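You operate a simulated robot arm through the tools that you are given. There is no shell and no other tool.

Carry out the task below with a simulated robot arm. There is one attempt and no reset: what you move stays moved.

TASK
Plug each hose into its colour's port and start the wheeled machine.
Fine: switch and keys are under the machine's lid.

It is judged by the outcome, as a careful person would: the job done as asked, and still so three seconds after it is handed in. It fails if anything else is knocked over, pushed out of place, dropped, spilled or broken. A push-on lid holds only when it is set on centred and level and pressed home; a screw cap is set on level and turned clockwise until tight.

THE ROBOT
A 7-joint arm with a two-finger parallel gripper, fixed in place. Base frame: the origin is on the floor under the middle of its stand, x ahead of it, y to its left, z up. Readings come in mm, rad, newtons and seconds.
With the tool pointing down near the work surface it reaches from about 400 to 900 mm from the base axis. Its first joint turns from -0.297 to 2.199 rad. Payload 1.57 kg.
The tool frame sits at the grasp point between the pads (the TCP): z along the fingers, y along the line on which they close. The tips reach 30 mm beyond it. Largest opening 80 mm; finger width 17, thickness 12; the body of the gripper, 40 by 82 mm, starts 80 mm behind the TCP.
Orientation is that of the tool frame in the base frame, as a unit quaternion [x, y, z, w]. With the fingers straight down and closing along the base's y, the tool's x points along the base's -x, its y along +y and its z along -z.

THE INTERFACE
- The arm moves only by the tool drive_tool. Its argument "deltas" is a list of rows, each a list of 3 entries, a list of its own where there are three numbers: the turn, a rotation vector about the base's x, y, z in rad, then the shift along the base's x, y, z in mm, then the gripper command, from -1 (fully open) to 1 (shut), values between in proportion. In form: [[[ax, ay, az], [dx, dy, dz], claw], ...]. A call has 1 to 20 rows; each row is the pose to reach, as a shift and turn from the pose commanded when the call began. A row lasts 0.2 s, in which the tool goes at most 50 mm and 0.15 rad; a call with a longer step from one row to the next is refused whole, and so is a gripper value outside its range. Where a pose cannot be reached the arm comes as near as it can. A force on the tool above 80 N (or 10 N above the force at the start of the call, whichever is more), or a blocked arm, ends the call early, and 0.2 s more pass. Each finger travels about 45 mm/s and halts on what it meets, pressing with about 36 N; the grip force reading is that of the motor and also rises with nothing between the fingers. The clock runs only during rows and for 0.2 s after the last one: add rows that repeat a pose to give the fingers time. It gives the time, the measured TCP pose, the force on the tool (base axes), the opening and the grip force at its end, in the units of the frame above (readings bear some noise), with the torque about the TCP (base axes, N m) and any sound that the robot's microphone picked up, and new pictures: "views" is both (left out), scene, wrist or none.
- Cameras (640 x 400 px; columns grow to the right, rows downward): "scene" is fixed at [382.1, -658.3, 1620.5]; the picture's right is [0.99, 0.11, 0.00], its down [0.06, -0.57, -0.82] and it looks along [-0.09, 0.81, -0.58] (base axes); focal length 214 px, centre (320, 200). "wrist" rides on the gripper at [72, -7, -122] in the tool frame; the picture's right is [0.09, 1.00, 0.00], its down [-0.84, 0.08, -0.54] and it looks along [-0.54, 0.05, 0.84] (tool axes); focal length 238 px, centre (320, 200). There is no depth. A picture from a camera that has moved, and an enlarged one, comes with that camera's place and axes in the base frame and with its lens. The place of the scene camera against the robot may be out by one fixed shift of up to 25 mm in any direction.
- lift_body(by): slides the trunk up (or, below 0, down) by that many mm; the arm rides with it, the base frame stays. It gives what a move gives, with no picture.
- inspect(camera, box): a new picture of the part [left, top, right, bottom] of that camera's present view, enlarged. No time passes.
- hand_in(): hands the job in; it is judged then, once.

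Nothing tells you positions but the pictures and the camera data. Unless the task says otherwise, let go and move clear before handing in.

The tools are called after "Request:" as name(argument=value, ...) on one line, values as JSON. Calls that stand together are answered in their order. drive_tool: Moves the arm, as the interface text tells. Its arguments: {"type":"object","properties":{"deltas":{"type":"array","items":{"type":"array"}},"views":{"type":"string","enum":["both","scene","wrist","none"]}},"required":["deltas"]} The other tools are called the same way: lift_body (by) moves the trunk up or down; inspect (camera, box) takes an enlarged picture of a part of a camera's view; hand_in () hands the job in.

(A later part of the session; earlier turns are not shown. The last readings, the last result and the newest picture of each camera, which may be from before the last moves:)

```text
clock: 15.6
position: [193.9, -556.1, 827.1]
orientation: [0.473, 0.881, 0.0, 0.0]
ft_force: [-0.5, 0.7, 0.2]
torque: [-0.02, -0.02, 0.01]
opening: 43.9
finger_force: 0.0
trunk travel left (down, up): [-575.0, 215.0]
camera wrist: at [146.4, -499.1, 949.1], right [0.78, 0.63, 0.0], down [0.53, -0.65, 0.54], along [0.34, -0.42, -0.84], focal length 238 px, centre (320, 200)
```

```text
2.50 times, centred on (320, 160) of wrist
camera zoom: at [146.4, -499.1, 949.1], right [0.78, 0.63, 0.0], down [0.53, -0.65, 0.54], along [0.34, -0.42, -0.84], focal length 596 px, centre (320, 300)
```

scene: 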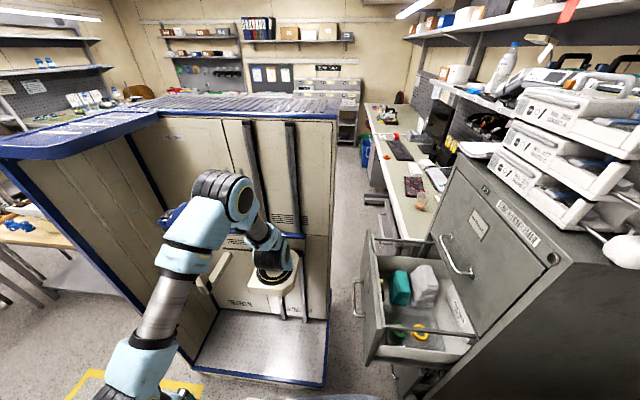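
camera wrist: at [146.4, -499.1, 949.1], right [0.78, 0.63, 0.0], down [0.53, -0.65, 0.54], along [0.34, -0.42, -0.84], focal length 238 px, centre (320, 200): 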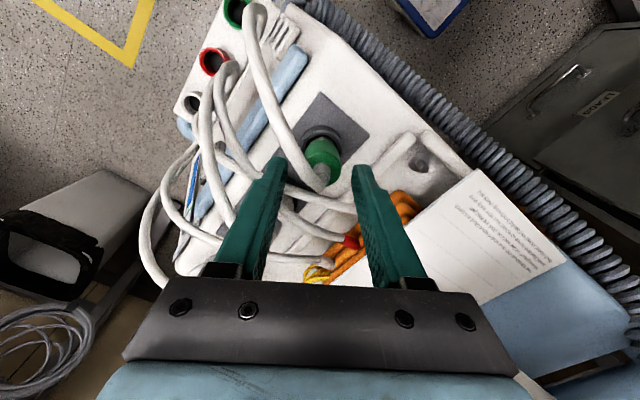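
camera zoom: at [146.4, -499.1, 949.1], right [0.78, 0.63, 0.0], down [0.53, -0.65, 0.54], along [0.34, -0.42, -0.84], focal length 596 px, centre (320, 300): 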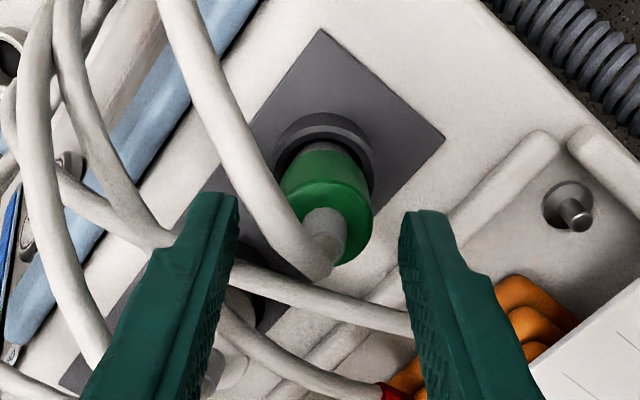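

Alignment looks good (about 2 mm right). I'll descend to z ≈ 790 and close on the green plug.

Request:
drive_tool(deltas=[[[0, 0, 0], [1, 1, -12], -0.1], [[0, 0, 0], [1, 1, -24], -0.1], [[0, 0, 0], [1, 1, -37], -0.1], [[0, 0, 0], [1, 1, -37], 0.1], [[0, 0, 0], [1, 1, -37], 0.3], [[0, 0, 0], [1, 1, -37], 0.5], [[0, 0, 0], [1, 1, -37], 0.7], [[0, 0, 0], [1, 1, -37], 0.7]], views="wrist")

Request:
inspect(camera="wrist", box=[220, 80, 420, 280])

```text
clock: 17.4
position: [193.7, -553.6, 789.9]
orientation: [0.473, 0.881, 0.001, 0.0]
ft_force: [18.6, 10.4, 1.4]
torque: [0.18, -0.68, -0.07]
opening: 36.0
finger_force: 40.2
trunk travel left (down, up): [-575.0, 215.0]
camera wrist: at [146.6, -497.9, 911.8], right [0.78, 0.63, 0.0], down [0.53, -0.65, 0.54], along [0.34, -0.42, -0.84], focal length 238 px, centre (320, 200)
```

wrist: 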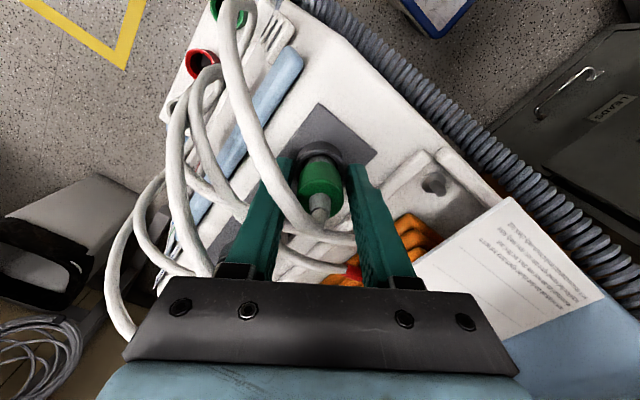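

```text
2.00 times, centred on (320, 180) of wrist
camera zoom: at [146.6, -497.9, 911.8], right [0.78, 0.63, 0.0], down [0.53, -0.65, 0.54], along [0.34, -0.42, -0.84], focal length 477 px, centre (320, 240)
```

zoom: 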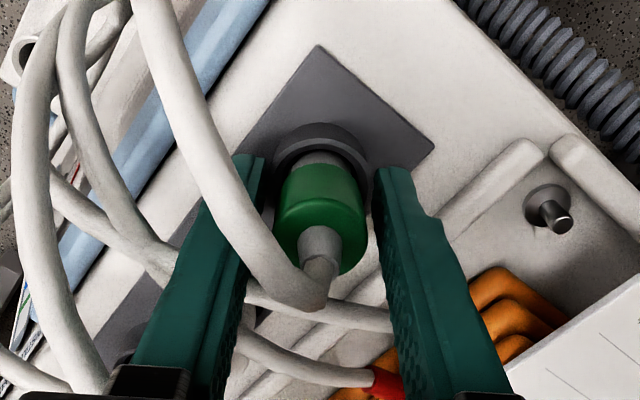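

The fingers stopped at 36 mm with a sideways force of ~21 N, wider than the ~27 mm collar, so something may be caught. I'll look closely before going on.

Request:
inspect(camera="wrist", box=[260, 130, 380, 210])

Request:
inspect(camera="wrist", box=[230, 190, 400, 290])

```text
5.00 times, centred on (320, 170) of wrist
camera zoom: at [146.6, -497.9, 911.8], right [0.78, 0.63, 0.0], down [0.53, -0.65, 0.54], along [0.34, -0.42, -0.84], focal length 1192 px, centre (320, 350)
```

zoom: 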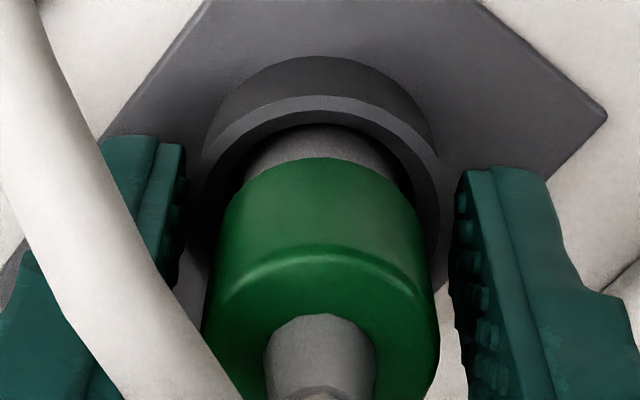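

```text
3.76 times, centred on (315, 240) of wrist
camera zoom: at [146.6, -497.9, 911.8], right [0.78, 0.63, 0.0], down [0.53, -0.65, 0.54], along [0.34, -0.42, -0.84], focal length 897 px, centre (339, 49)
```

zoom: 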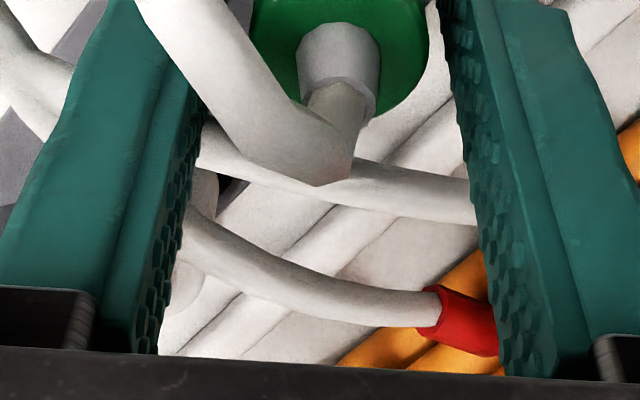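

The contact torque says the force is at the fingertips (~30 mm below TCP), so the tips are probably touching the dark socket ring rather than the collar (collar is only z ≈ 778–795). I'll open, rise 12 mm and close again.

Request:
drive_tool(deltas=[[[0, 0, 0], [0, 0, 0], 0.0], [[0, 0, 0], [0, 0, 0], -0.1], [[0, 0, 0], [0, 0, 6], -0.1], [[0, 0, 0], [0, 0, 12], -0.1], [[0, 0, 0], [0, 0, 12], 0.1], [[0, 0, 0], [0, 0, 12], 0.3], [[0, 0, 0], [0, 0, 12], 0.5], [[0, 0, 0], [0, 0, 12], 0.6], [[0, 0, 0], [0, 0, 12], 0.6]], views="wrist")

Request:
inspect(camera="wrist", box=[260, 130, 380, 250])

```text
clock: 19.4
position: [191.8, -555.4, 801.3]
orientation: [0.474, 0.881, 0.0, 0.0]
ft_force: [0.7, 0.2, 0.7]
torque: [0.0, -0.08, 0.02]
opening: 26.1
finger_force: 35.9
trunk travel left (down, up): [-575.0, 215.0]
camera wrist: at [145.5, -499.7, 922.9], right [0.78, 0.63, 0.0], down [0.53, -0.65, 0.54], along [0.34, -0.42, -0.84], focal length 238 px, centre (320, 200)
```

wrist: 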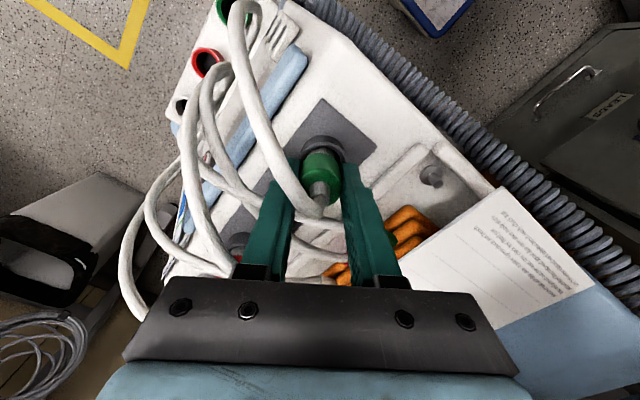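

```text
3.33 times, centred on (320, 190) of wrist
camera zoom: at [145.5, -499.7, 922.9], right [0.78, 0.63, 0.0], down [0.53, -0.65, 0.54], along [0.34, -0.42, -0.84], focal length 794 px, centre (320, 233)
```

zoom: 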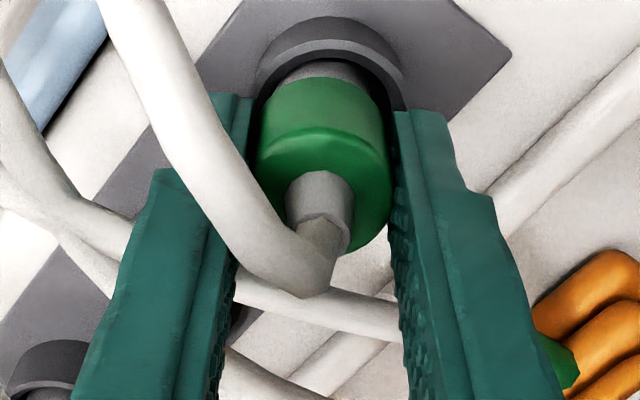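

Now the fingers hold the 26 mm collar symmetrically with no side force. I'll pull the green plug straight up gently.

Request:
drive_tool(deltas=[[[0, 0, 0], [0, 0, 5], 0.7], [[0, 0, 0], [0, 0, 10], 0.7], [[0, 0, 0], [0, 0, 15], 0.7], [[0, 0, 0], [0, 0, 22], 0.7], [[0, 0, 0], [0, 0, 30], 0.7]], views="wrist")

Request:
inspect(camera="wrist", box=[220, 100, 420, 280])

```text
clock: 20.6
position: [192.1, -554.9, 830.7]
orientation: [0.472, 0.881, 0.0, 0.001]
ft_force: [-0.9, 0.4, -0.6]
torque: [0.03, 0.0, -0.02]
opening: 26.2
finger_force: 36.1
trunk travel left (down, up): [-575.0, 215.0]
camera wrist: at [145.1, -498.6, 953.5], right [0.78, 0.63, 0.0], down [0.53, -0.65, 0.54], along [0.34, -0.42, -0.84], focal length 238 px, centre (320, 200)
```

wrist: 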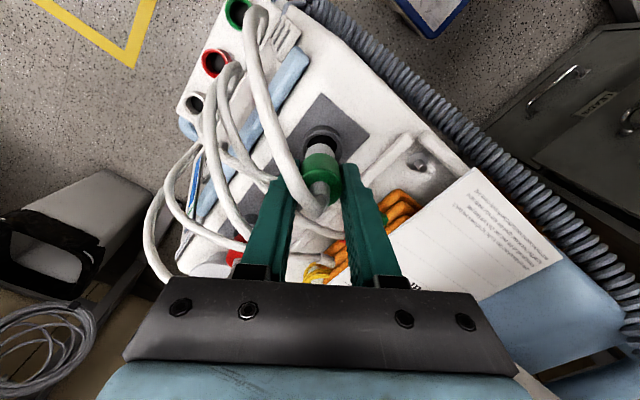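

```text
2.22 times, centred on (320, 190) of wrist
camera zoom: at [145.1, -498.6, 953.5], right [0.78, 0.63, 0.0], down [0.53, -0.65, 0.54], along [0.34, -0.42, -0.84], focal length 530 px, centre (320, 222)
```

zoom: 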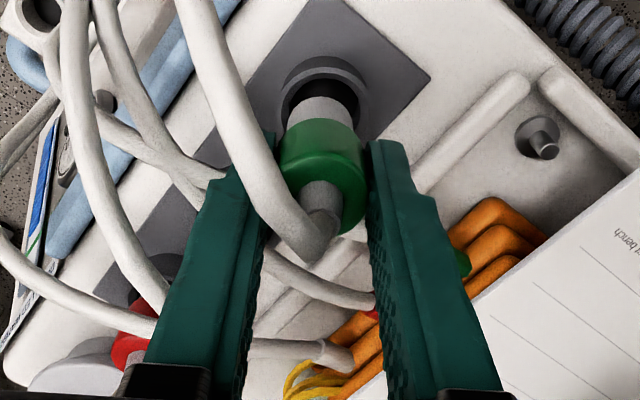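

The plug comes out freely. I'll lift on to z ≈ 905 and check that it has cleared.

Request:
drive_tool(deltas=[[[0, 0, 0], [0, 0, 20], 0.7], [[0, 0, 0], [0, 0, 40], 0.7], [[0, 0, 0], [0, 0, 60], 0.7], [[0, 0, 0], [0, 0, 75], 0.7]], views="both")

Request:
inspect(camera="wrist", box=[200, 60, 420, 280])

```text
clock: 21.6
position: [191.1, -557.4, 905.3]
orientation: [0.473, 0.881, 0.0, 0.0]
ft_force: [0.6, -0.1, -0.4]
torque: [0.03, 0.02, 0.02]
opening: 26.0
finger_force: 36.0
trunk travel left (down, up): [-575.0, 215.0]
camera wrist: at [144.5, -499.6, 1027.1], right [0.78, 0.63, 0.0], down [0.53, -0.66, 0.54], along [0.34, -0.42, -0.84], focal length 238 px, centre (320, 200)
```

scene: 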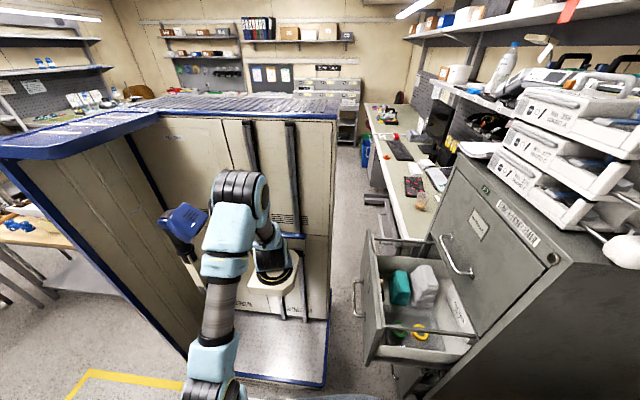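
wrist: 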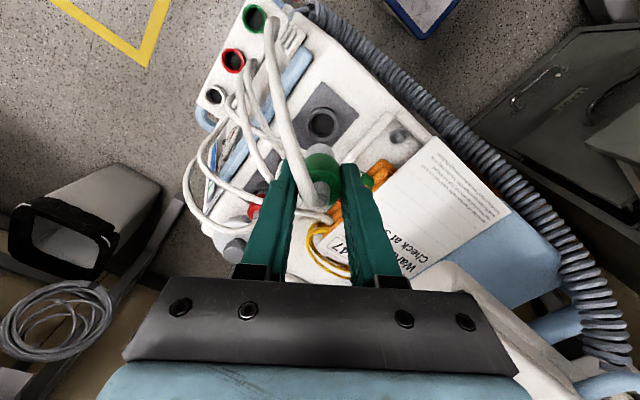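

```text
1.82 times, centred on (310, 170) of wrist
camera zoom: at [144.5, -499.6, 1027.1], right [0.78, 0.63, 0.0], down [0.53, -0.66, 0.54], along [0.34, -0.42, -0.84], focal length 433 px, centre (338, 254)
```

zoom: 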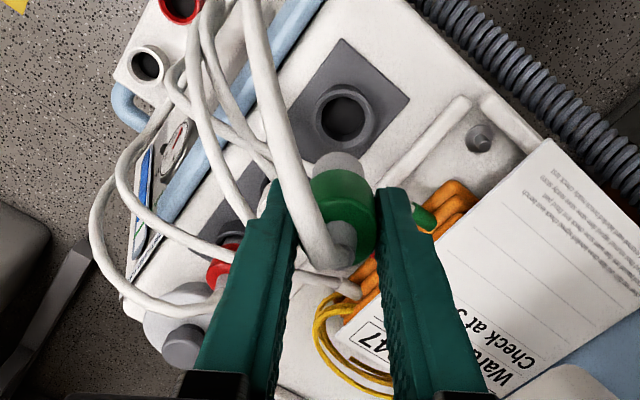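

The green plug is out and hanging in the gripper. I'll carry it over to above the green port at about (45, -534).

Request:
drive_tool(deltas=[[[0, 0, 0], [-25, 4, 0], 0.7], [[0, 0, 0], [-50, 8, 0], 0.7], [[0, 0, 0], [-75, 12, 0], 0.7], [[0, 0, 0], [-100, 16, 0], 0.7], [[0, 0, 0], [-125, 19, 0], 0.7], [[0, 0, 0], [-147, 22, 0], 0.7], [[0, 0, 0], [-147, 22, -30], 0.7], [[0, 0, 0], [-147, 22, -60], 0.7], [[0, 0, 0], [-147, 22, -90], 0.7], [[0, 0, 0], [-147, 22, -120], 0.7], [[0, 0, 0], [-147, 22, -150], 0.7]], views="both")

Request:
inspect(camera="wrist", box=[200, 60, 420, 280])

```text
clock: 23.9
position: [47.9, -531.8, 754.4]
orientation: [0.473, 0.881, 0.0, 0.0]
ft_force: [0.2, 0.7, -0.2]
torque: [0.01, 0.0, -0.01]
opening: 25.9
finger_force: 35.3
trunk travel left (down, up): [-575.0, 215.0]
camera wrist: at [0.6, -475.6, 877.1], right [0.78, 0.63, 0.0], down [0.53, -0.65, 0.54], along [0.34, -0.42, -0.84], focal length 238 px, centre (320, 200)
```

scene: 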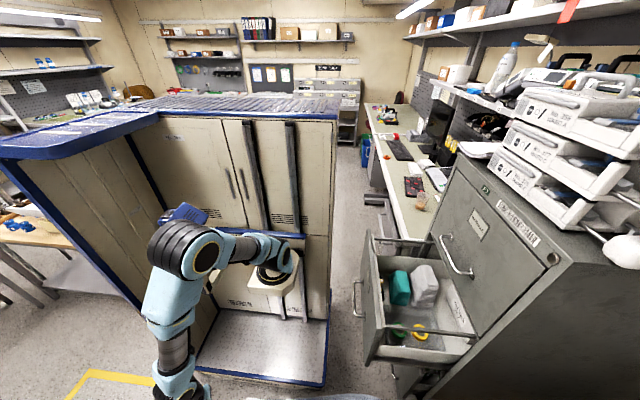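
wrist: 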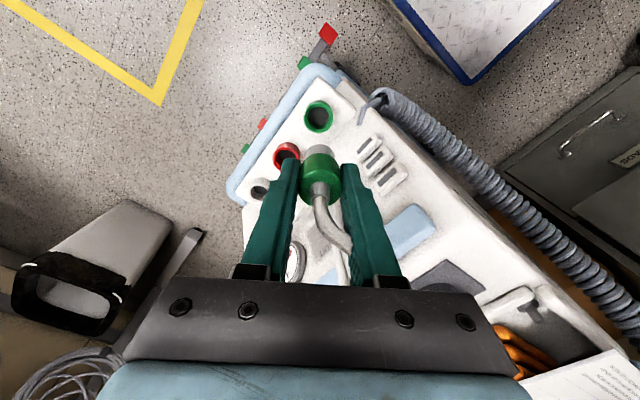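

```text
1.82 times, centred on (310, 170) of wrist
camera zoom: at [0.6, -475.6, 877.1], right [0.78, 0.63, 0.0], down [0.53, -0.65, 0.54], along [0.34, -0.42, -0.84], focal length 433 px, centre (338, 254)
```

zoom: 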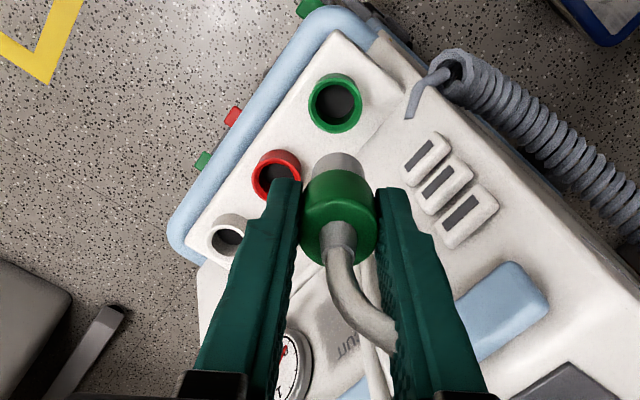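

The hose swung round nicely and the green port sits about 3 mm to the lower-left of the tool axis. I'll correct that and descend to just above the port.

Request:
drive_tool(deltas=[[[0, 0, 0], [-2.5, -1.2, -25], 0.7], [[0, 0, 0], [-2.5, -1.2, -50], 0.7], [[0, 0, 0], [-2.5, -1.2, -75], 0.7], [[0, 0, 0], [-2.5, -1.2, -100], 0.7]], views="wrist")

Request:
inspect(camera="wrist", box=[260, 100, 380, 220])

```text
clock: 24.9
position: [45.4, -534.9, 653.0]
orientation: [0.472, 0.881, 0.0, 0.0]
ft_force: [-0.1, -0.3, -0.3]
torque: [-0.01, -0.02, -0.04]
opening: 26.1
finger_force: 36.2
trunk travel left (down, up): [-575.0, 215.0]
camera wrist: at [-2.2, -477.8, 776.1], right [0.78, 0.63, 0.0], down [0.53, -0.65, 0.54], along [0.34, -0.42, -0.84], focal length 238 px, centre (320, 200)
```

wrist: 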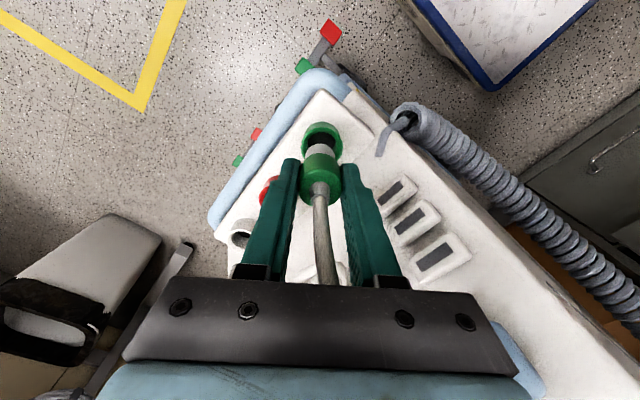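

```text
3.33 times, centred on (320, 160) of wrist
camera zoom: at [-2.2, -477.8, 776.1], right [0.78, 0.63, 0.0], down [0.53, -0.65, 0.54], along [0.34, -0.42, -0.84], focal length 794 px, centre (320, 333)
```

zoom: 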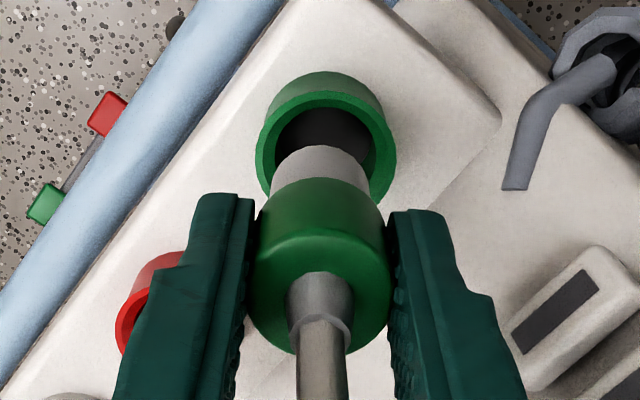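

Request:
inspect(camera="wrist", box=[290, 110, 350, 170])

```text
6.67 times, centred on (320, 140) of wrist
camera zoom: at [-2.2, -477.8, 776.1], right [0.78, 0.63, 0.0], down [0.53, -0.65, 0.54], along [0.34, -0.42, -0.84], focal length 1589 px, centre (320, 600)
```

zoom: 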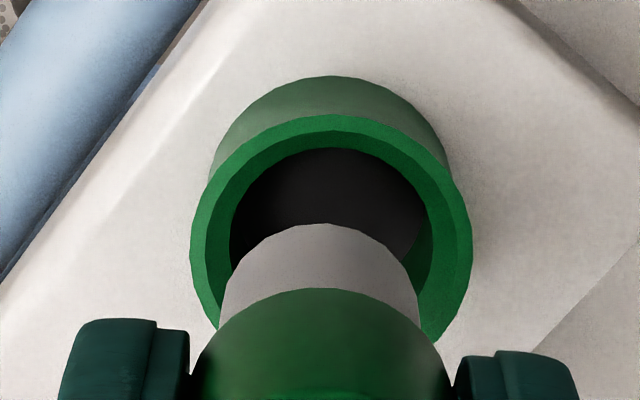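

The stem (20 mm) is about centred over the 27 mm hole, a couple of mm off. I'll adjust slightly and come down 15 mm to check again before entering.

Request:
drive_tool(deltas=[[[0, 0, 0], [1.3, 0, -8], 0.7], [[0, 0, 0], [1.3, 0, -15], 0.7], [[0, 0, 0], [1.3, 0, -15], 0.7]], views="wrist")

Request:
inspect(camera="wrist", box=[290, 120, 350, 180])

```text
clock: 25.8
position: [45.9, -534.3, 640.5]
orientation: [0.474, 0.881, 0.0, 0.0]
ft_force: [0.5, 0.4, -0.6]
torque: [0.0, -0.02, -0.02]
opening: 25.9
finger_force: 35.5
trunk travel left (down, up): [-575.0, 215.0]
camera wrist: at [-1.6, -477.9, 762.1], right [0.78, 0.63, 0.0], down [0.53, -0.65, 0.54], along [0.34, -0.42, -0.84], focal length 238 px, centre (320, 200)
```

wrist: 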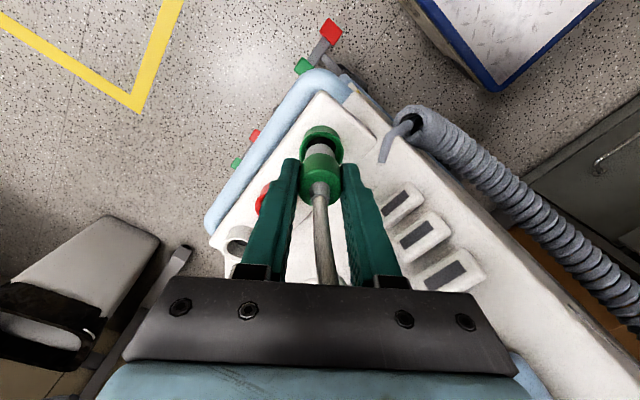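

```text
6.67 times, centred on (320, 150) of wrist
camera zoom: at [-1.6, -477.9, 762.1], right [0.78, 0.63, 0.0], down [0.53, -0.65, 0.54], along [0.34, -0.42, -0.84], focal length 1589 px, centre (320, 533)
```

zoom: 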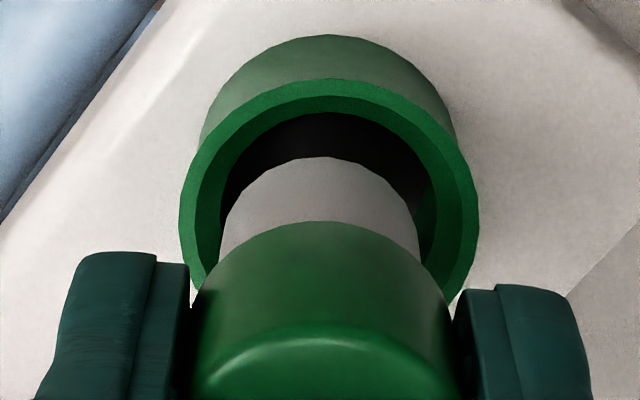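

The rim centre is ~1.3 mm to the right of the stem axis and perhaps 1 mm further down the picture. I'll correct that and descend gently into the port, watching the force.

Request:
drive_tool(deltas=[[[0, 0, 0], [1.5, -0.3, -4], 0.7], [[0, 0, 0], [1.5, -0.3, -8], 0.7], [[0, 0, 0], [1.5, -0.3, -12], 0.7], [[0, 0, 0], [1.5, -0.3, -16], 0.7]], views="wrist")

Request:
inspect(camera="wrist", box=[280, 120, 360, 200])

```text
clock: 26.8
position: [47.5, -534.2, 624.4]
orientation: [0.473, 0.881, -0.001, 0.001]
ft_force: [-0.6, -0.1, -0.7]
torque: [-0.02, -0.04, -0.01]
opening: 26.0
finger_force: 36.7
trunk travel left (down, up): [-575.0, 215.0]
camera wrist: at [0.3, -478.3, 747.0], right [0.78, 0.63, 0.0], down [0.53, -0.65, 0.54], along [0.34, -0.42, -0.84], focal length 238 px, centre (320, 200)
```

wrist: 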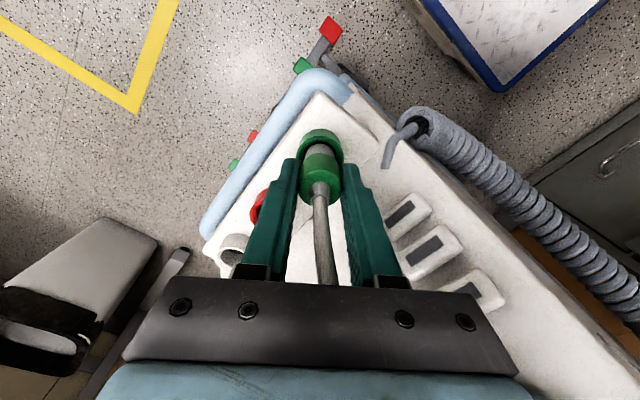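

```text
5.00 times, centred on (320, 160) of wrist
camera zoom: at [0.3, -478.3, 747.0], right [0.78, 0.63, 0.0], down [0.53, -0.65, 0.54], along [0.34, -0.42, -0.84], focal length 1192 px, centre (320, 400)
```

zoom: 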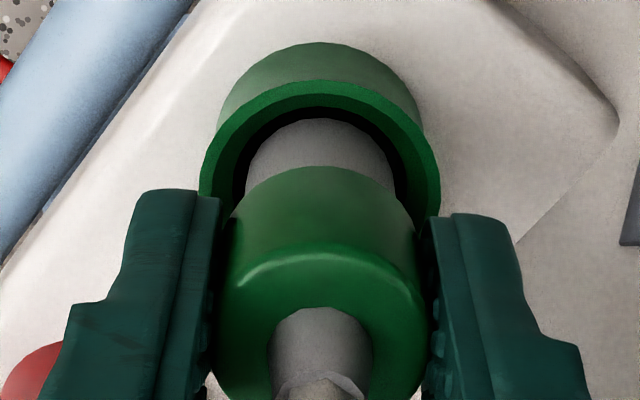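

The stem is entering the green port, centred and with no force. I'll press on down in small steps.

Request:
drive_tool(deltas=[[[0, 0, 0], [0, 0, -4], 0.7], [[0, 0, 0], [0, 0, -8], 0.7], [[0, 0, 0], [0, 0, -11], 0.7], [[0, 0, 0], [0, 0, -14], 0.7]], views="wrist")

Request:
inspect(camera="wrist", box=[280, 120, 360, 200])

```text
clock: 27.8
position: [48.8, -535.1, 611.1]
orientation: [0.473, 0.881, -0.001, 0.0]
ft_force: [0.5, 0.0, -5.5]
torque: [0.0, 0.0, 0.0]
opening: 26.0
finger_force: 36.2
trunk travel left (down, up): [-575.0, 215.0]
camera wrist: at [0.7, -478.9, 732.7], right [0.78, 0.63, 0.0], down [0.53, -0.66, 0.54], along [0.34, -0.42, -0.84], focal length 238 px, centre (320, 200)
```

wrist: 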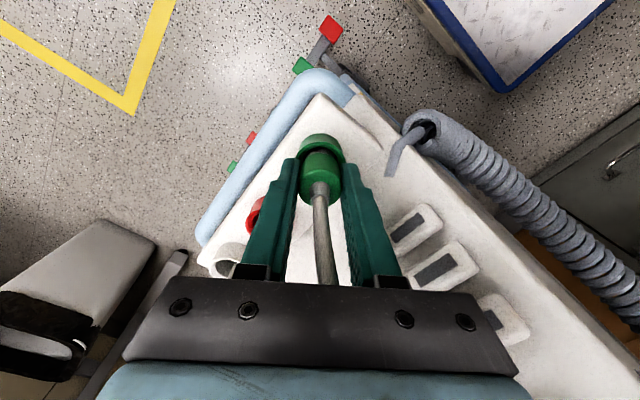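

```text
5.00 times, centred on (320, 160) of wrist
camera zoom: at [0.7, -478.9, 732.7], right [0.78, 0.63, 0.0], down [0.53, -0.66, 0.54], along [0.34, -0.42, -0.84], focal length 1192 px, centre (320, 400)
```

zoom: 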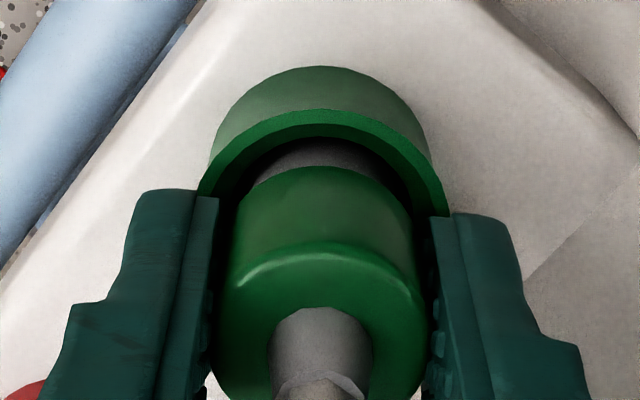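

Request:
drive_tool(deltas=[[[0, 0, 0], [0, 0, -2], 0.7], [[0, 0, 0], [0, 0, -4], 0.7], [[0, 0, 0], [0, 0, -6], 0.7]], views="wrist")

Request:
inspect(camera="wrist", box=[280, 120, 360, 200])

```text
clock: 28.6
position: [47.6, -535.1, 607.5]
orientation: [0.473, 0.881, -0.001, 0.001]
ft_force: [7.2, 3.8, 51.0]
torque: [0.62, -0.58, 0.03]
opening: 26.0
finger_force: 36.0
trunk travel left (down, up): [-575.0, 215.0]
camera wrist: at [-0.1, -478.6, 730.1], right [0.78, 0.63, 0.0], down [0.53, -0.65, 0.54], along [0.34, -0.42, -0.84], focal length 238 px, centre (320, 200)
```

wrist: 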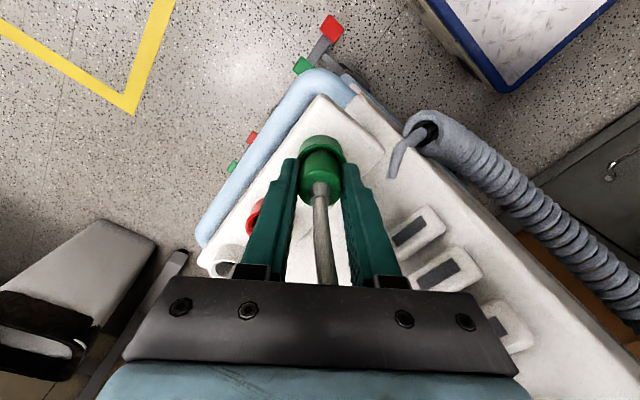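

```text
5.00 times, centred on (320, 160) of wrist
camera zoom: at [-0.1, -478.6, 730.1], right [0.78, 0.63, 0.0], down [0.53, -0.65, 0.54], along [0.34, -0.42, -0.84], focal length 1192 px, centre (320, 400)
```

zoom: 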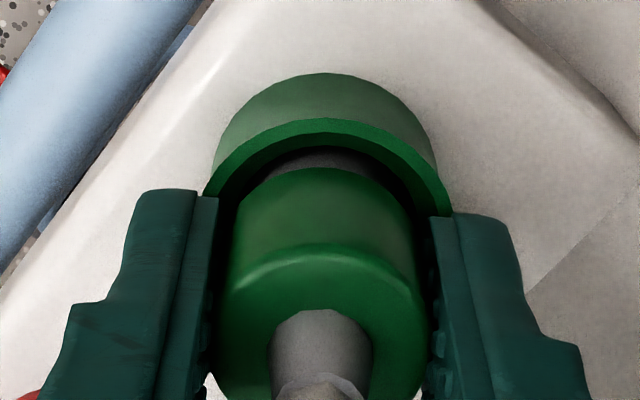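

The fingertips have now reached the port's rim (51 N up, off-centre toward the right finger), and the plug sits about 27 mm deep. I'll let go gently and rise a little to see whether it stays seated.

Request:
drive_tool(deltas=[[[0, 0, 0], [0, 0, 1.5], 0.4], [[0, 0, 0], [0, 0, 1.5], 0.2], [[0, 0, 0], [0, 0, 1.5], 0.0], [[0, 0, 0], [0, 0, 8], -0.1], [[0, 0, 0], [0, 0, 20], -0.1], [[0, 0, 0], [0, 0, 40], -0.1]], views="wrist")

Request:
inspect(camera="wrist", box=[270, 100, 370, 200])

```text
clock: 29.9
position: [46.0, -534.1, 645.3]
orientation: [0.472, 0.882, 0.001, 0.001]
ft_force: [-0.3, 0.8, -0.9]
torque: [0.0, -0.01, 0.05]
opening: 44.2
finger_force: 0.0
trunk travel left (down, up): [-575.0, 215.0]
camera wrist: at [-1.1, -478.6, 767.7], right [0.78, 0.63, 0.0], down [0.53, -0.66, 0.54], along [0.34, -0.42, -0.84], focal length 238 px, centre (320, 200)
```

wrist: 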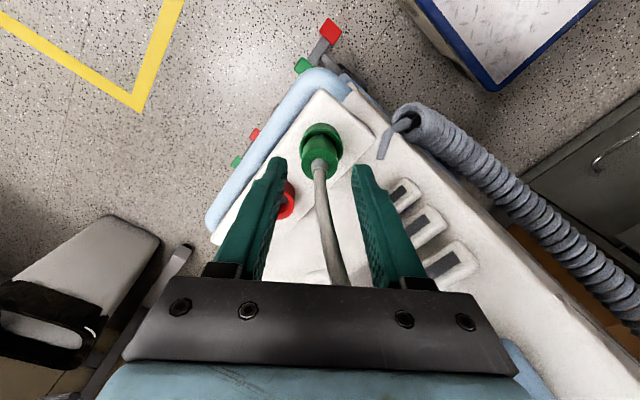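

```text
4.00 times, centred on (320, 150) of wrist
camera zoom: at [-1.1, -478.6, 767.7], right [0.78, 0.63, 0.0], down [0.53, -0.66, 0.54], along [0.34, -0.42, -0.84], focal length 953 px, centre (320, 400)
```

zoom: 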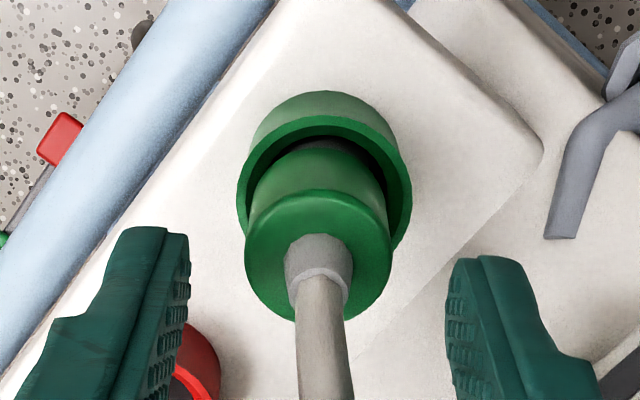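

The green plug stands upright in its port. To be sure it is pressed home, I'll narrow the fingers to straddle the hose root and press on the collar's top.

Request:
drive_tool(deltas=[[[0, 0, 0], [0, 0, 0], 0.2], [[0, 0, 0], [0, 0, 0], 0.5], [[0, 0, 0], [0, 0, -8], 0.5], [[0, 0, 0], [0, 0, -12], 0.5], [[0, 0, 0], [0, 0, -15], 0.5], [[0, 0, 0], [0, 0, -18], 0.5]], views="wrist")

Request:
inspect(camera="wrist", box=[270, 100, 370, 200])

```text
clock: 31.1
position: [45.7, -536.2, 638.0]
orientation: [0.474, 0.881, -0.003, 0.001]
ft_force: [3.6, 10.5, 59.2]
torque: [0.76, -0.36, 0.02]
opening: 20.6
finger_force: 0.1
trunk travel left (down, up): [-575.0, 215.0]
stopped in row 5: the force on the tool passed its limit at 89 N (the readings are from after the stop); the commanded pose is now the measured one
camera wrist: at [-0.9, -479.3, 759.3], right [0.78, 0.63, 0.0], down [0.53, -0.65, 0.55], along [0.34, -0.43, -0.84], focal length 238 px, centre (320, 200)
```

wrist: 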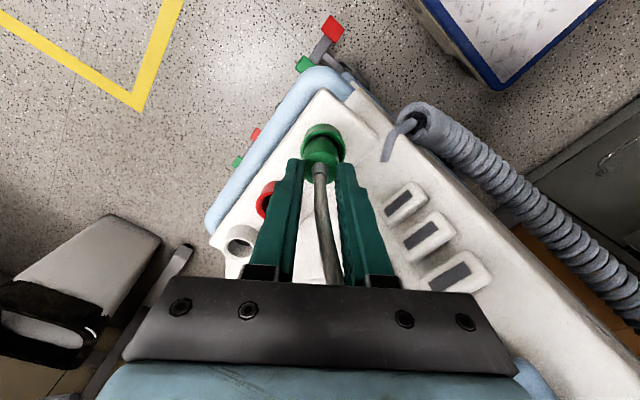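

```text
4.00 times, centred on (320, 150) of wrist
camera zoom: at [-0.9, -479.3, 759.3], right [0.78, 0.63, 0.0], down [0.53, -0.65, 0.55], along [0.34, -0.43, -0.84], focal length 953 px, centre (320, 400)
```

zoom: 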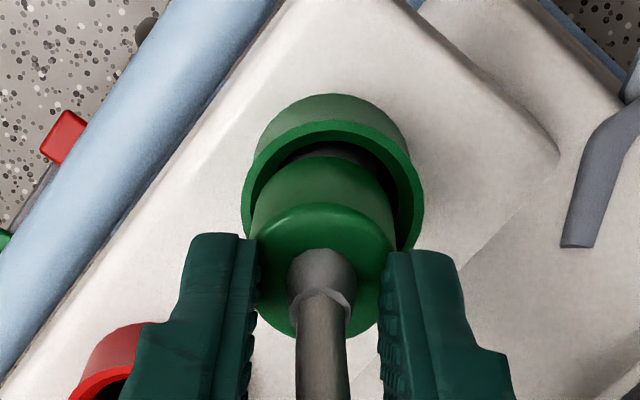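

The plug didn't budge at 89 N, so the green one is fully home. I'll rise and move over to the red plug at about (192, -676) for a look.

Request:
drive_tool(deltas=[[[0, 0, 0], [0, 0, 20], 0.4], [[0, 0, 0], [0, 0, 60], 0.0], [[0, 0, 0], [0, 0, 100], -0.1], [[0, 0, 0], [0, 0, 140], -0.1], [[0, 0, 0], [0, 0, 180], -0.1], [[0, 0, 0], [0, 0, 220], -0.1], [[0, 0, 0], [0, 0, 262], -0.1], [[0, 0, 0], [30, -28, 262], -0.1], [[0, 0, 0], [60, -56, 262], -0.1], [[0, 0, 0], [90, -84, 262], -0.1], [[0, 0, 0], [120, -112, 262], -0.1], [[0, 0, 0], [146, -140, 262], -0.1]], views="both")

Request:
inspect(camera="wrist", box=[220, 60, 420, 260])

Request:
inspect(camera="wrist", box=[270, 100, 370, 200])

```text
clock: 33.7
position: [190.8, -679.0, 890.9]
orientation: [0.473, 0.881, -0.002, 0.001]
ft_force: [-0.8, -0.1, -0.2]
torque: [-0.03, -0.01, -0.01]
opening: 44.0
finger_force: 0.2
trunk travel left (down, up): [-575.0, 215.0]
camera wrist: at [143.2, -621.2, 1013.5], right [0.78, 0.63, 0.0], down [0.53, -0.65, 0.54], along [0.34, -0.43, -0.84], focal length 238 px, centre (320, 200)
```

scene: 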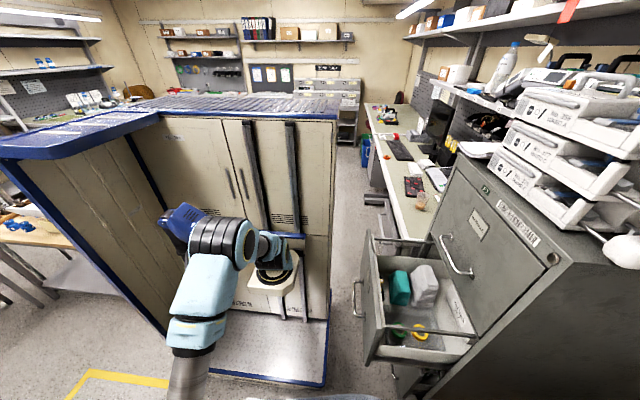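
wrist: 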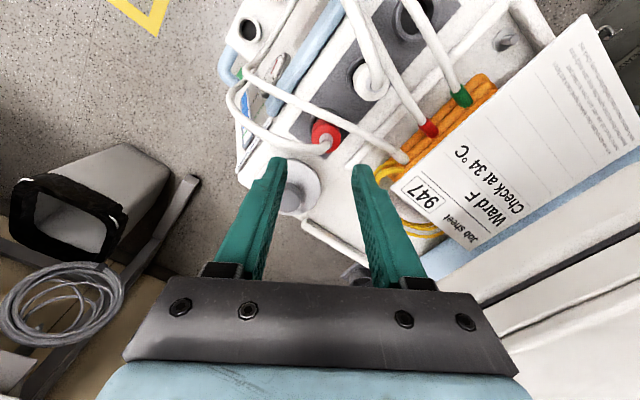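

```text
2.00 times, centred on (320, 160) of wrist
camera zoom: at [143.2, -621.2, 1013.5], right [0.78, 0.63, 0.0], down [0.53, -0.65, 0.54], along [0.34, -0.43, -0.84], focal length 477 px, centre (320, 280)
```

zoom: 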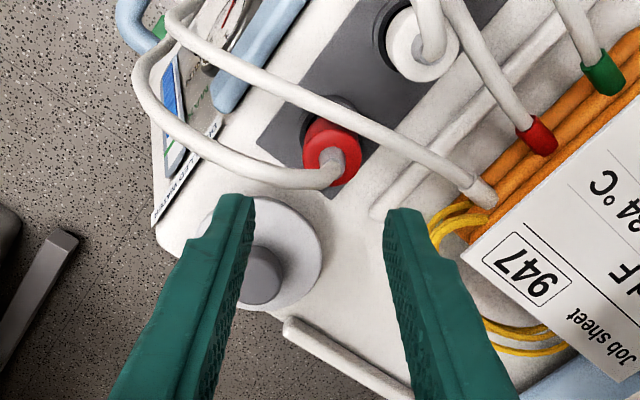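

```text
4.00 times, centred on (320, 150) of wrist
camera zoom: at [143.2, -621.2, 1013.5], right [0.78, 0.63, 0.0], down [0.53, -0.65, 0.54], along [0.34, -0.43, -0.84], focal length 953 px, centre (320, 400)
```

zoom: 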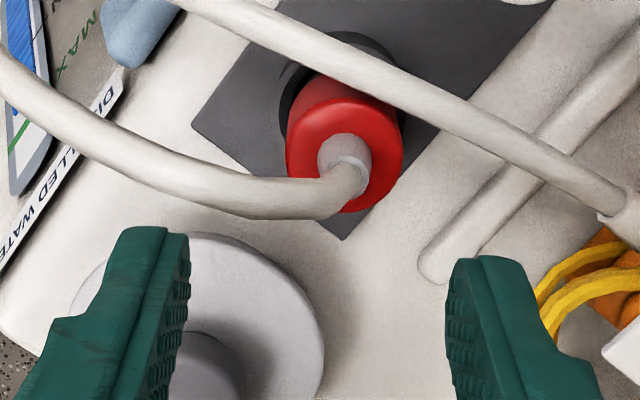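

The red plug sits about 5 mm to the right of the tool axis; its own hose leaves left and the plain hose passes on the upper right. Turning the grip by -0.52 rad keeps both fingers clear of these hoses; I'll do that and lower part-way.

Request:
drive_tool(deltas=[[[0, 0, -0.13], [2, 1.5, 0], -0.1], [[0, 0, -0.26], [4, 3, 0], -0.1], [[0, 0, -0.39], [4, 3, -15], -0.1], [[0, 0, -0.52], [4, 3, -30], -0.1], [[0, 0, -0.52], [4, 3, -50], -0.1]], views="wrist")

Request:
inspect(camera="wrist", box=[250, 100, 390, 240])

```text
clock: 34.9
position: [195.5, -674.5, 844.6]
orientation: [0.685, 0.729, -0.002, -0.001]
ft_force: [0.0, -0.5, 0.1]
torque: [-0.02, 0.0, 0.01]
opening: 43.9
finger_force: 0.0
trunk travel left (down, up): [-575.0, 215.0]
camera wrist: at [183.6, -601.5, 966.4], right [0.99, 0.15, 0.0], down [0.13, -0.83, 0.54], along [0.08, -0.54, -0.84], focal length 238 px, centre (320, 200)
```

wrist: 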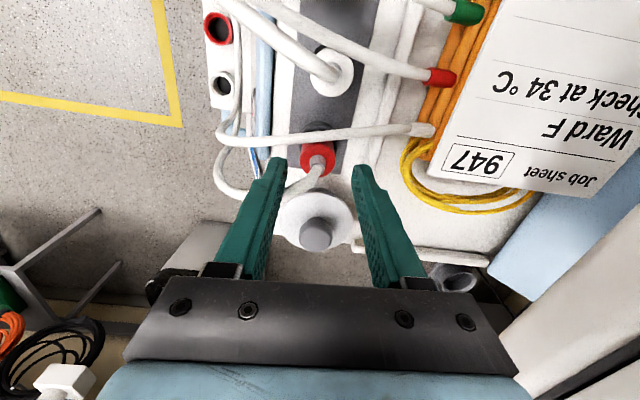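

```text
2.86 times, centred on (320, 170) of wrist
camera zoom: at [183.6, -601.5, 966.4], right [0.99, 0.15, 0.0], down [0.13, -0.83, 0.54], along [0.08, -0.54, -0.84], focal length 681 px, centre (320, 286)
```

zoom: 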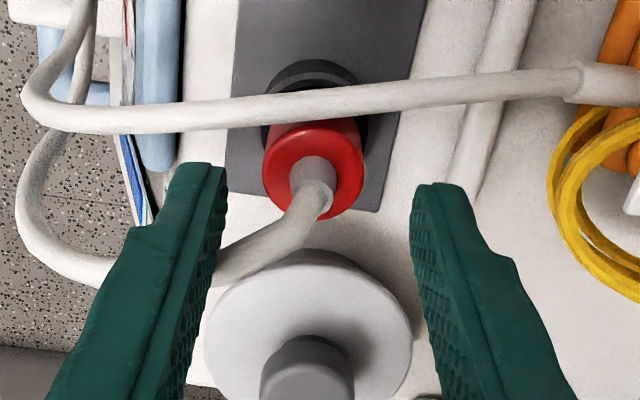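

Aligned to within ~2 mm. I'll correct, descend to z ≈ 801 and close on the red collar.

Request:
drive_tool(deltas=[[[0, 0, 0], [-2, -0.3, -15], -0.1], [[0, 0, 0], [-2, -0.3, -30], -0.1], [[0, 0, 0], [-2, -0.3, -43], -0.1], [[0, 0, 0], [-2, -0.3, -43], 0.1], [[0, 0, 0], [-2, -0.3, -43], 0.3], [[0, 0, 0], [-2, -0.3, -43], 0.5], [[0, 0, 0], [-2, -0.3, -43], 0.7], [[0, 0, 0], [-2, -0.3, -43], 0.7]], views="wrist")

Request:
inspect(camera="wrist", box=[250, 100, 390, 240])

```text
clock: 36.7
position: [195.3, -675.1, 804.0]
orientation: [0.684, 0.73, -0.002, 0.0]
ft_force: [-0.8, 0.8, -0.8]
torque: [-0.01, -0.02, -0.02]
opening: 25.8
finger_force: 36.0
trunk travel left (down, up): [-575.0, 215.0]
camera wrist: at [182.5, -602.8, 925.3], right [0.99, 0.16, 0.0], down [0.13, -0.83, 0.54], along [0.08, -0.54, -0.84], focal length 238 px, centre (320, 200)
```

wrist: 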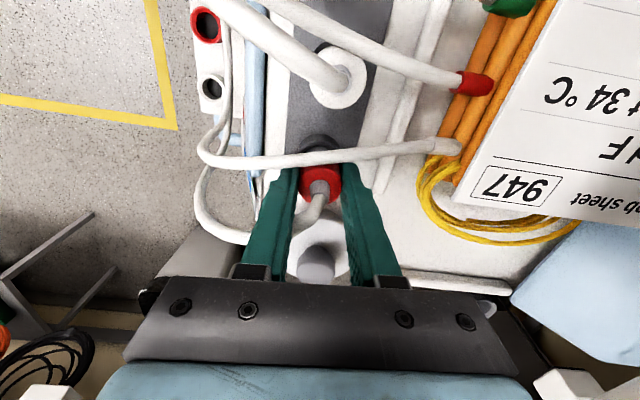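

```text
2.86 times, centred on (320, 170) of wrist
camera zoom: at [182.5, -602.8, 925.3], right [0.99, 0.16, 0.0], down [0.13, -0.83, 0.54], along [0.08, -0.54, -0.84], focal length 681 px, centre (320, 286)
```

zoom: 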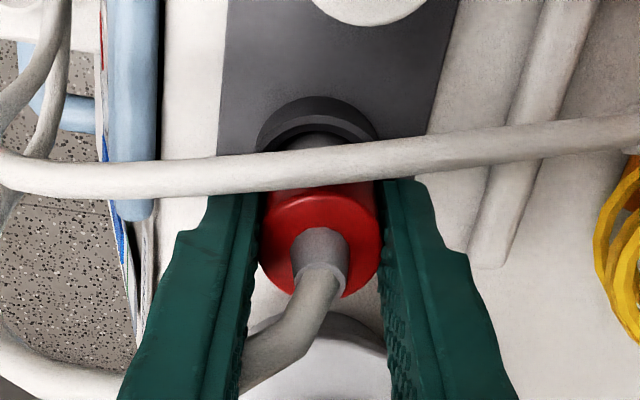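

The red collar is gripped cleanly. I'll lift it straight out to z ≈ 905.

Request:
drive_tool(deltas=[[[0, 0, 0], [0, 0, 6], 0.7], [[0, 0, 0], [0, 0, 14], 0.7], [[0, 0, 0], [0, 0, 26], 0.7], [[0, 0, 0], [0, 0, 42], 0.7], [[0, 0, 0], [0, 0, 60], 0.7], [[0, 0, 0], [0, 0, 80], 0.7], [[0, 0, 0], [0, 0, 100], 0.7]], views="wrist")

Request:
inspect(camera="wrist", box=[180, 20, 420, 280])

```text
clock: 38.3
position: [195.6, -673.5, 902.8]
orientation: [0.684, 0.729, -0.002, 0.0]
ft_force: [-0.3, -0.3, -0.6]
torque: [0.03, 0.0, -0.01]
opening: 26.1
finger_force: 35.7
trunk travel left (down, up): [-575.0, 215.0]
camera wrist: at [181.7, -601.6, 1025.3], right [0.99, 0.16, 0.0], down [0.13, -0.83, 0.54], along [0.08, -0.54, -0.84], focal length 238 px, centre (320, 200)
```

wrist: 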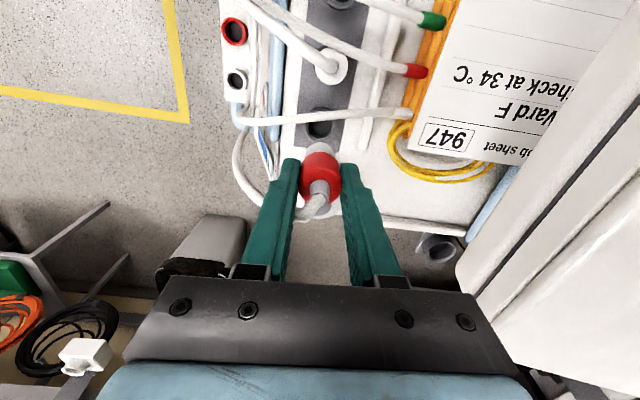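

```text
1.54 times, centred on (300, 150) of wrist
camera zoom: at [181.7, -601.6, 1025.3], right [0.99, 0.16, 0.0], down [0.13, -0.83, 0.54], along [0.08, -0.54, -0.84], focal length 367 px, centre (351, 277)
```

zoom: 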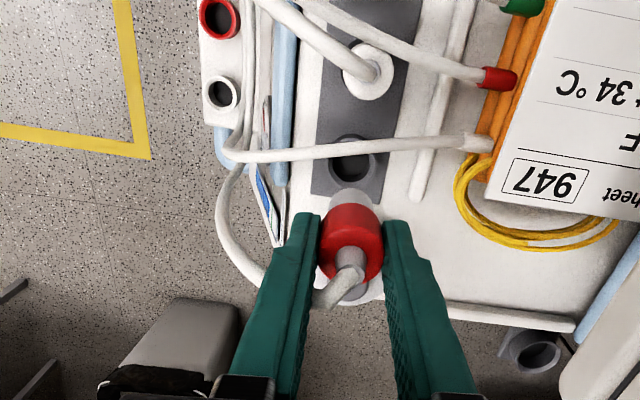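

Red plug is out. I'll carry it above the red port (about (47, -605)) and lower to z ≈ 690 for a check.

Request:
drive_tool(deltas=[[[0, 0, 0], [-30, 14, 0], 0.7], [[0, 0, 0], [-60, 28, 0], 0.7], [[0, 0, 0], [-90, 42, 0], 0.7], [[0, 0, 0], [-120, 56, 0], 0.7], [[0, 0, 0], [-148, 69, 0], 0.7], [[0, 0, 0], [-148, 69, -35], 0.7], [[0, 0, 0], [-148, 69, -70], 0.7], [[0, 0, 0], [-148, 69, -105], 0.7], [[0, 0, 0], [-148, 69, -140], 0.7], [[0, 0, 0], [-148, 69, -175], 0.7], [[0, 0, 0], [-148, 69, -213], 0.7]], views="wrist")

Request:
inspect(camera="wrist", box=[260, 90, 380, 210])

Request:
inspect(camera="wrist", box=[180, 20, 480, 280])

```text
clock: 40.7
position: [44.3, -603.7, 690.6]
orientation: [0.684, 0.73, -0.003, -0.001]
ft_force: [0.3, 0.5, -0.5]
torque: [0.0, 0.03, -0.01]
opening: 26.3
finger_force: 36.0
trunk travel left (down, up): [-575.0, 215.0]
camera wrist: at [31.1, -531.6, 811.6], right [0.99, 0.16, 0.0], down [0.13, -0.83, 0.54], along [0.08, -0.54, -0.84], focal length 238 px, centre (320, 200)
```

wrist: 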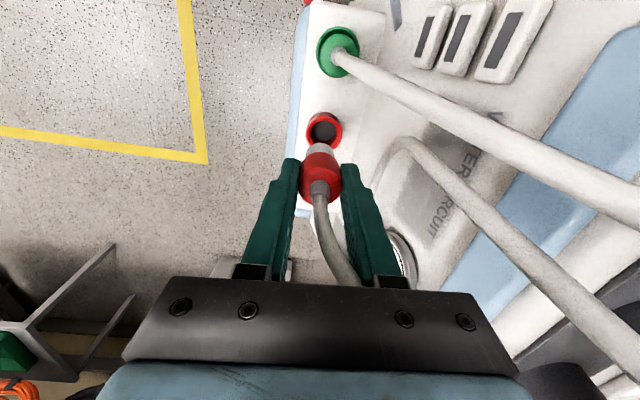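

```text
3.33 times, centred on (320, 150) of wrist
camera zoom: at [31.1, -531.6, 811.6], right [0.99, 0.16, 0.0], down [0.13, -0.83, 0.54], along [0.08, -0.54, -0.84], focal length 794 px, centre (320, 367)
```

zoom: 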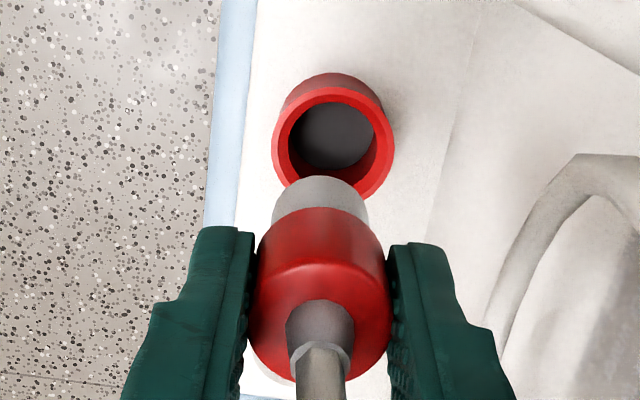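

```text
1.54 times, centred on (330, 150) of wrist
camera zoom: at [31.1, -531.6, 811.6], right [0.99, 0.16, 0.0], down [0.13, -0.83, 0.54], along [0.08, -0.54, -0.84], focal length 367 px, centre (305, 277)
```

zoom: 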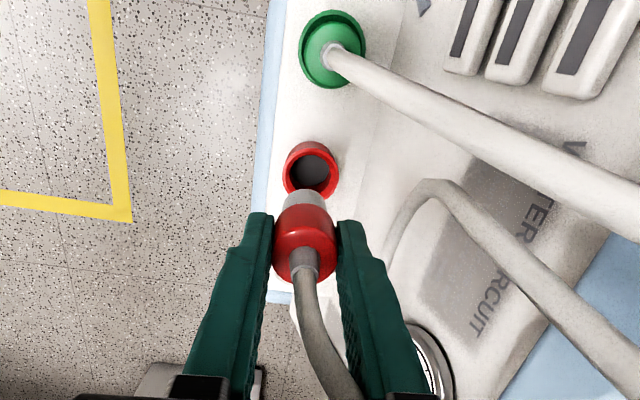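

The red port is 3.6 mm to the right. I'll shift and descend to just above the rim.

Request:
drive_tool(deltas=[[[0, 0, 0], [3.5, 0.6, -15], 0.7], [[0, 0, 0], [3.5, 0.6, -30], 0.7], [[0, 0, 0], [3.5, 0.6, -46], 0.7], [[0, 0, 0], [3.5, 0.6, -46], 0.7]], views="wrist")

Request:
inspect(camera="wrist", box=[280, 120, 360, 200])

```text
clock: 41.7
position: [48.9, -605.7, 643.2]
orientation: [0.684, 0.73, -0.003, 0.0]
ft_force: [-0.2, 0.0, -0.6]
torque: [0.03, -0.03, 0.01]
opening: 26.0
finger_force: 36.4
trunk travel left (down, up): [-575.0, 215.0]
camera wrist: at [35.3, -533.6, 765.7], right [0.99, 0.16, 0.0], down [0.13, -0.83, 0.54], along [0.08, -0.54, -0.84], focal length 238 px, centre (320, 200)
```

wrist: 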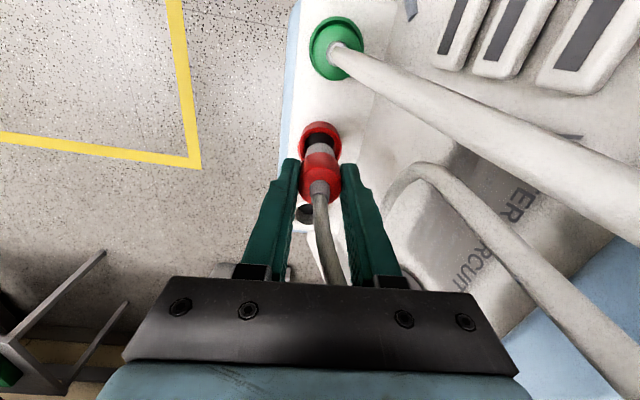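

```text
5.00 times, centred on (320, 160) of wrist
camera zoom: at [35.3, -533.6, 765.7], right [0.99, 0.16, 0.0], down [0.13, -0.83, 0.54], along [0.08, -0.54, -0.84], focal length 1192 px, centre (320, 400)
```

zoom: 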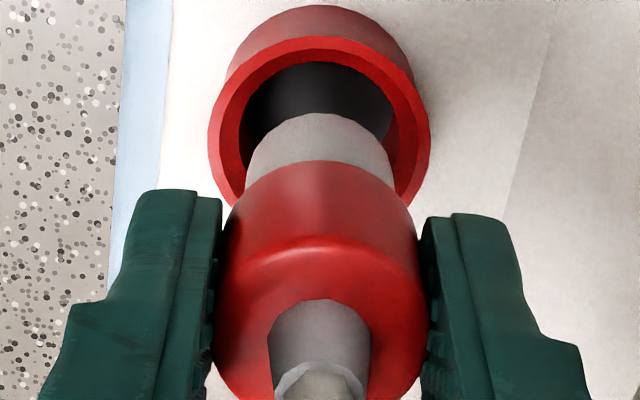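

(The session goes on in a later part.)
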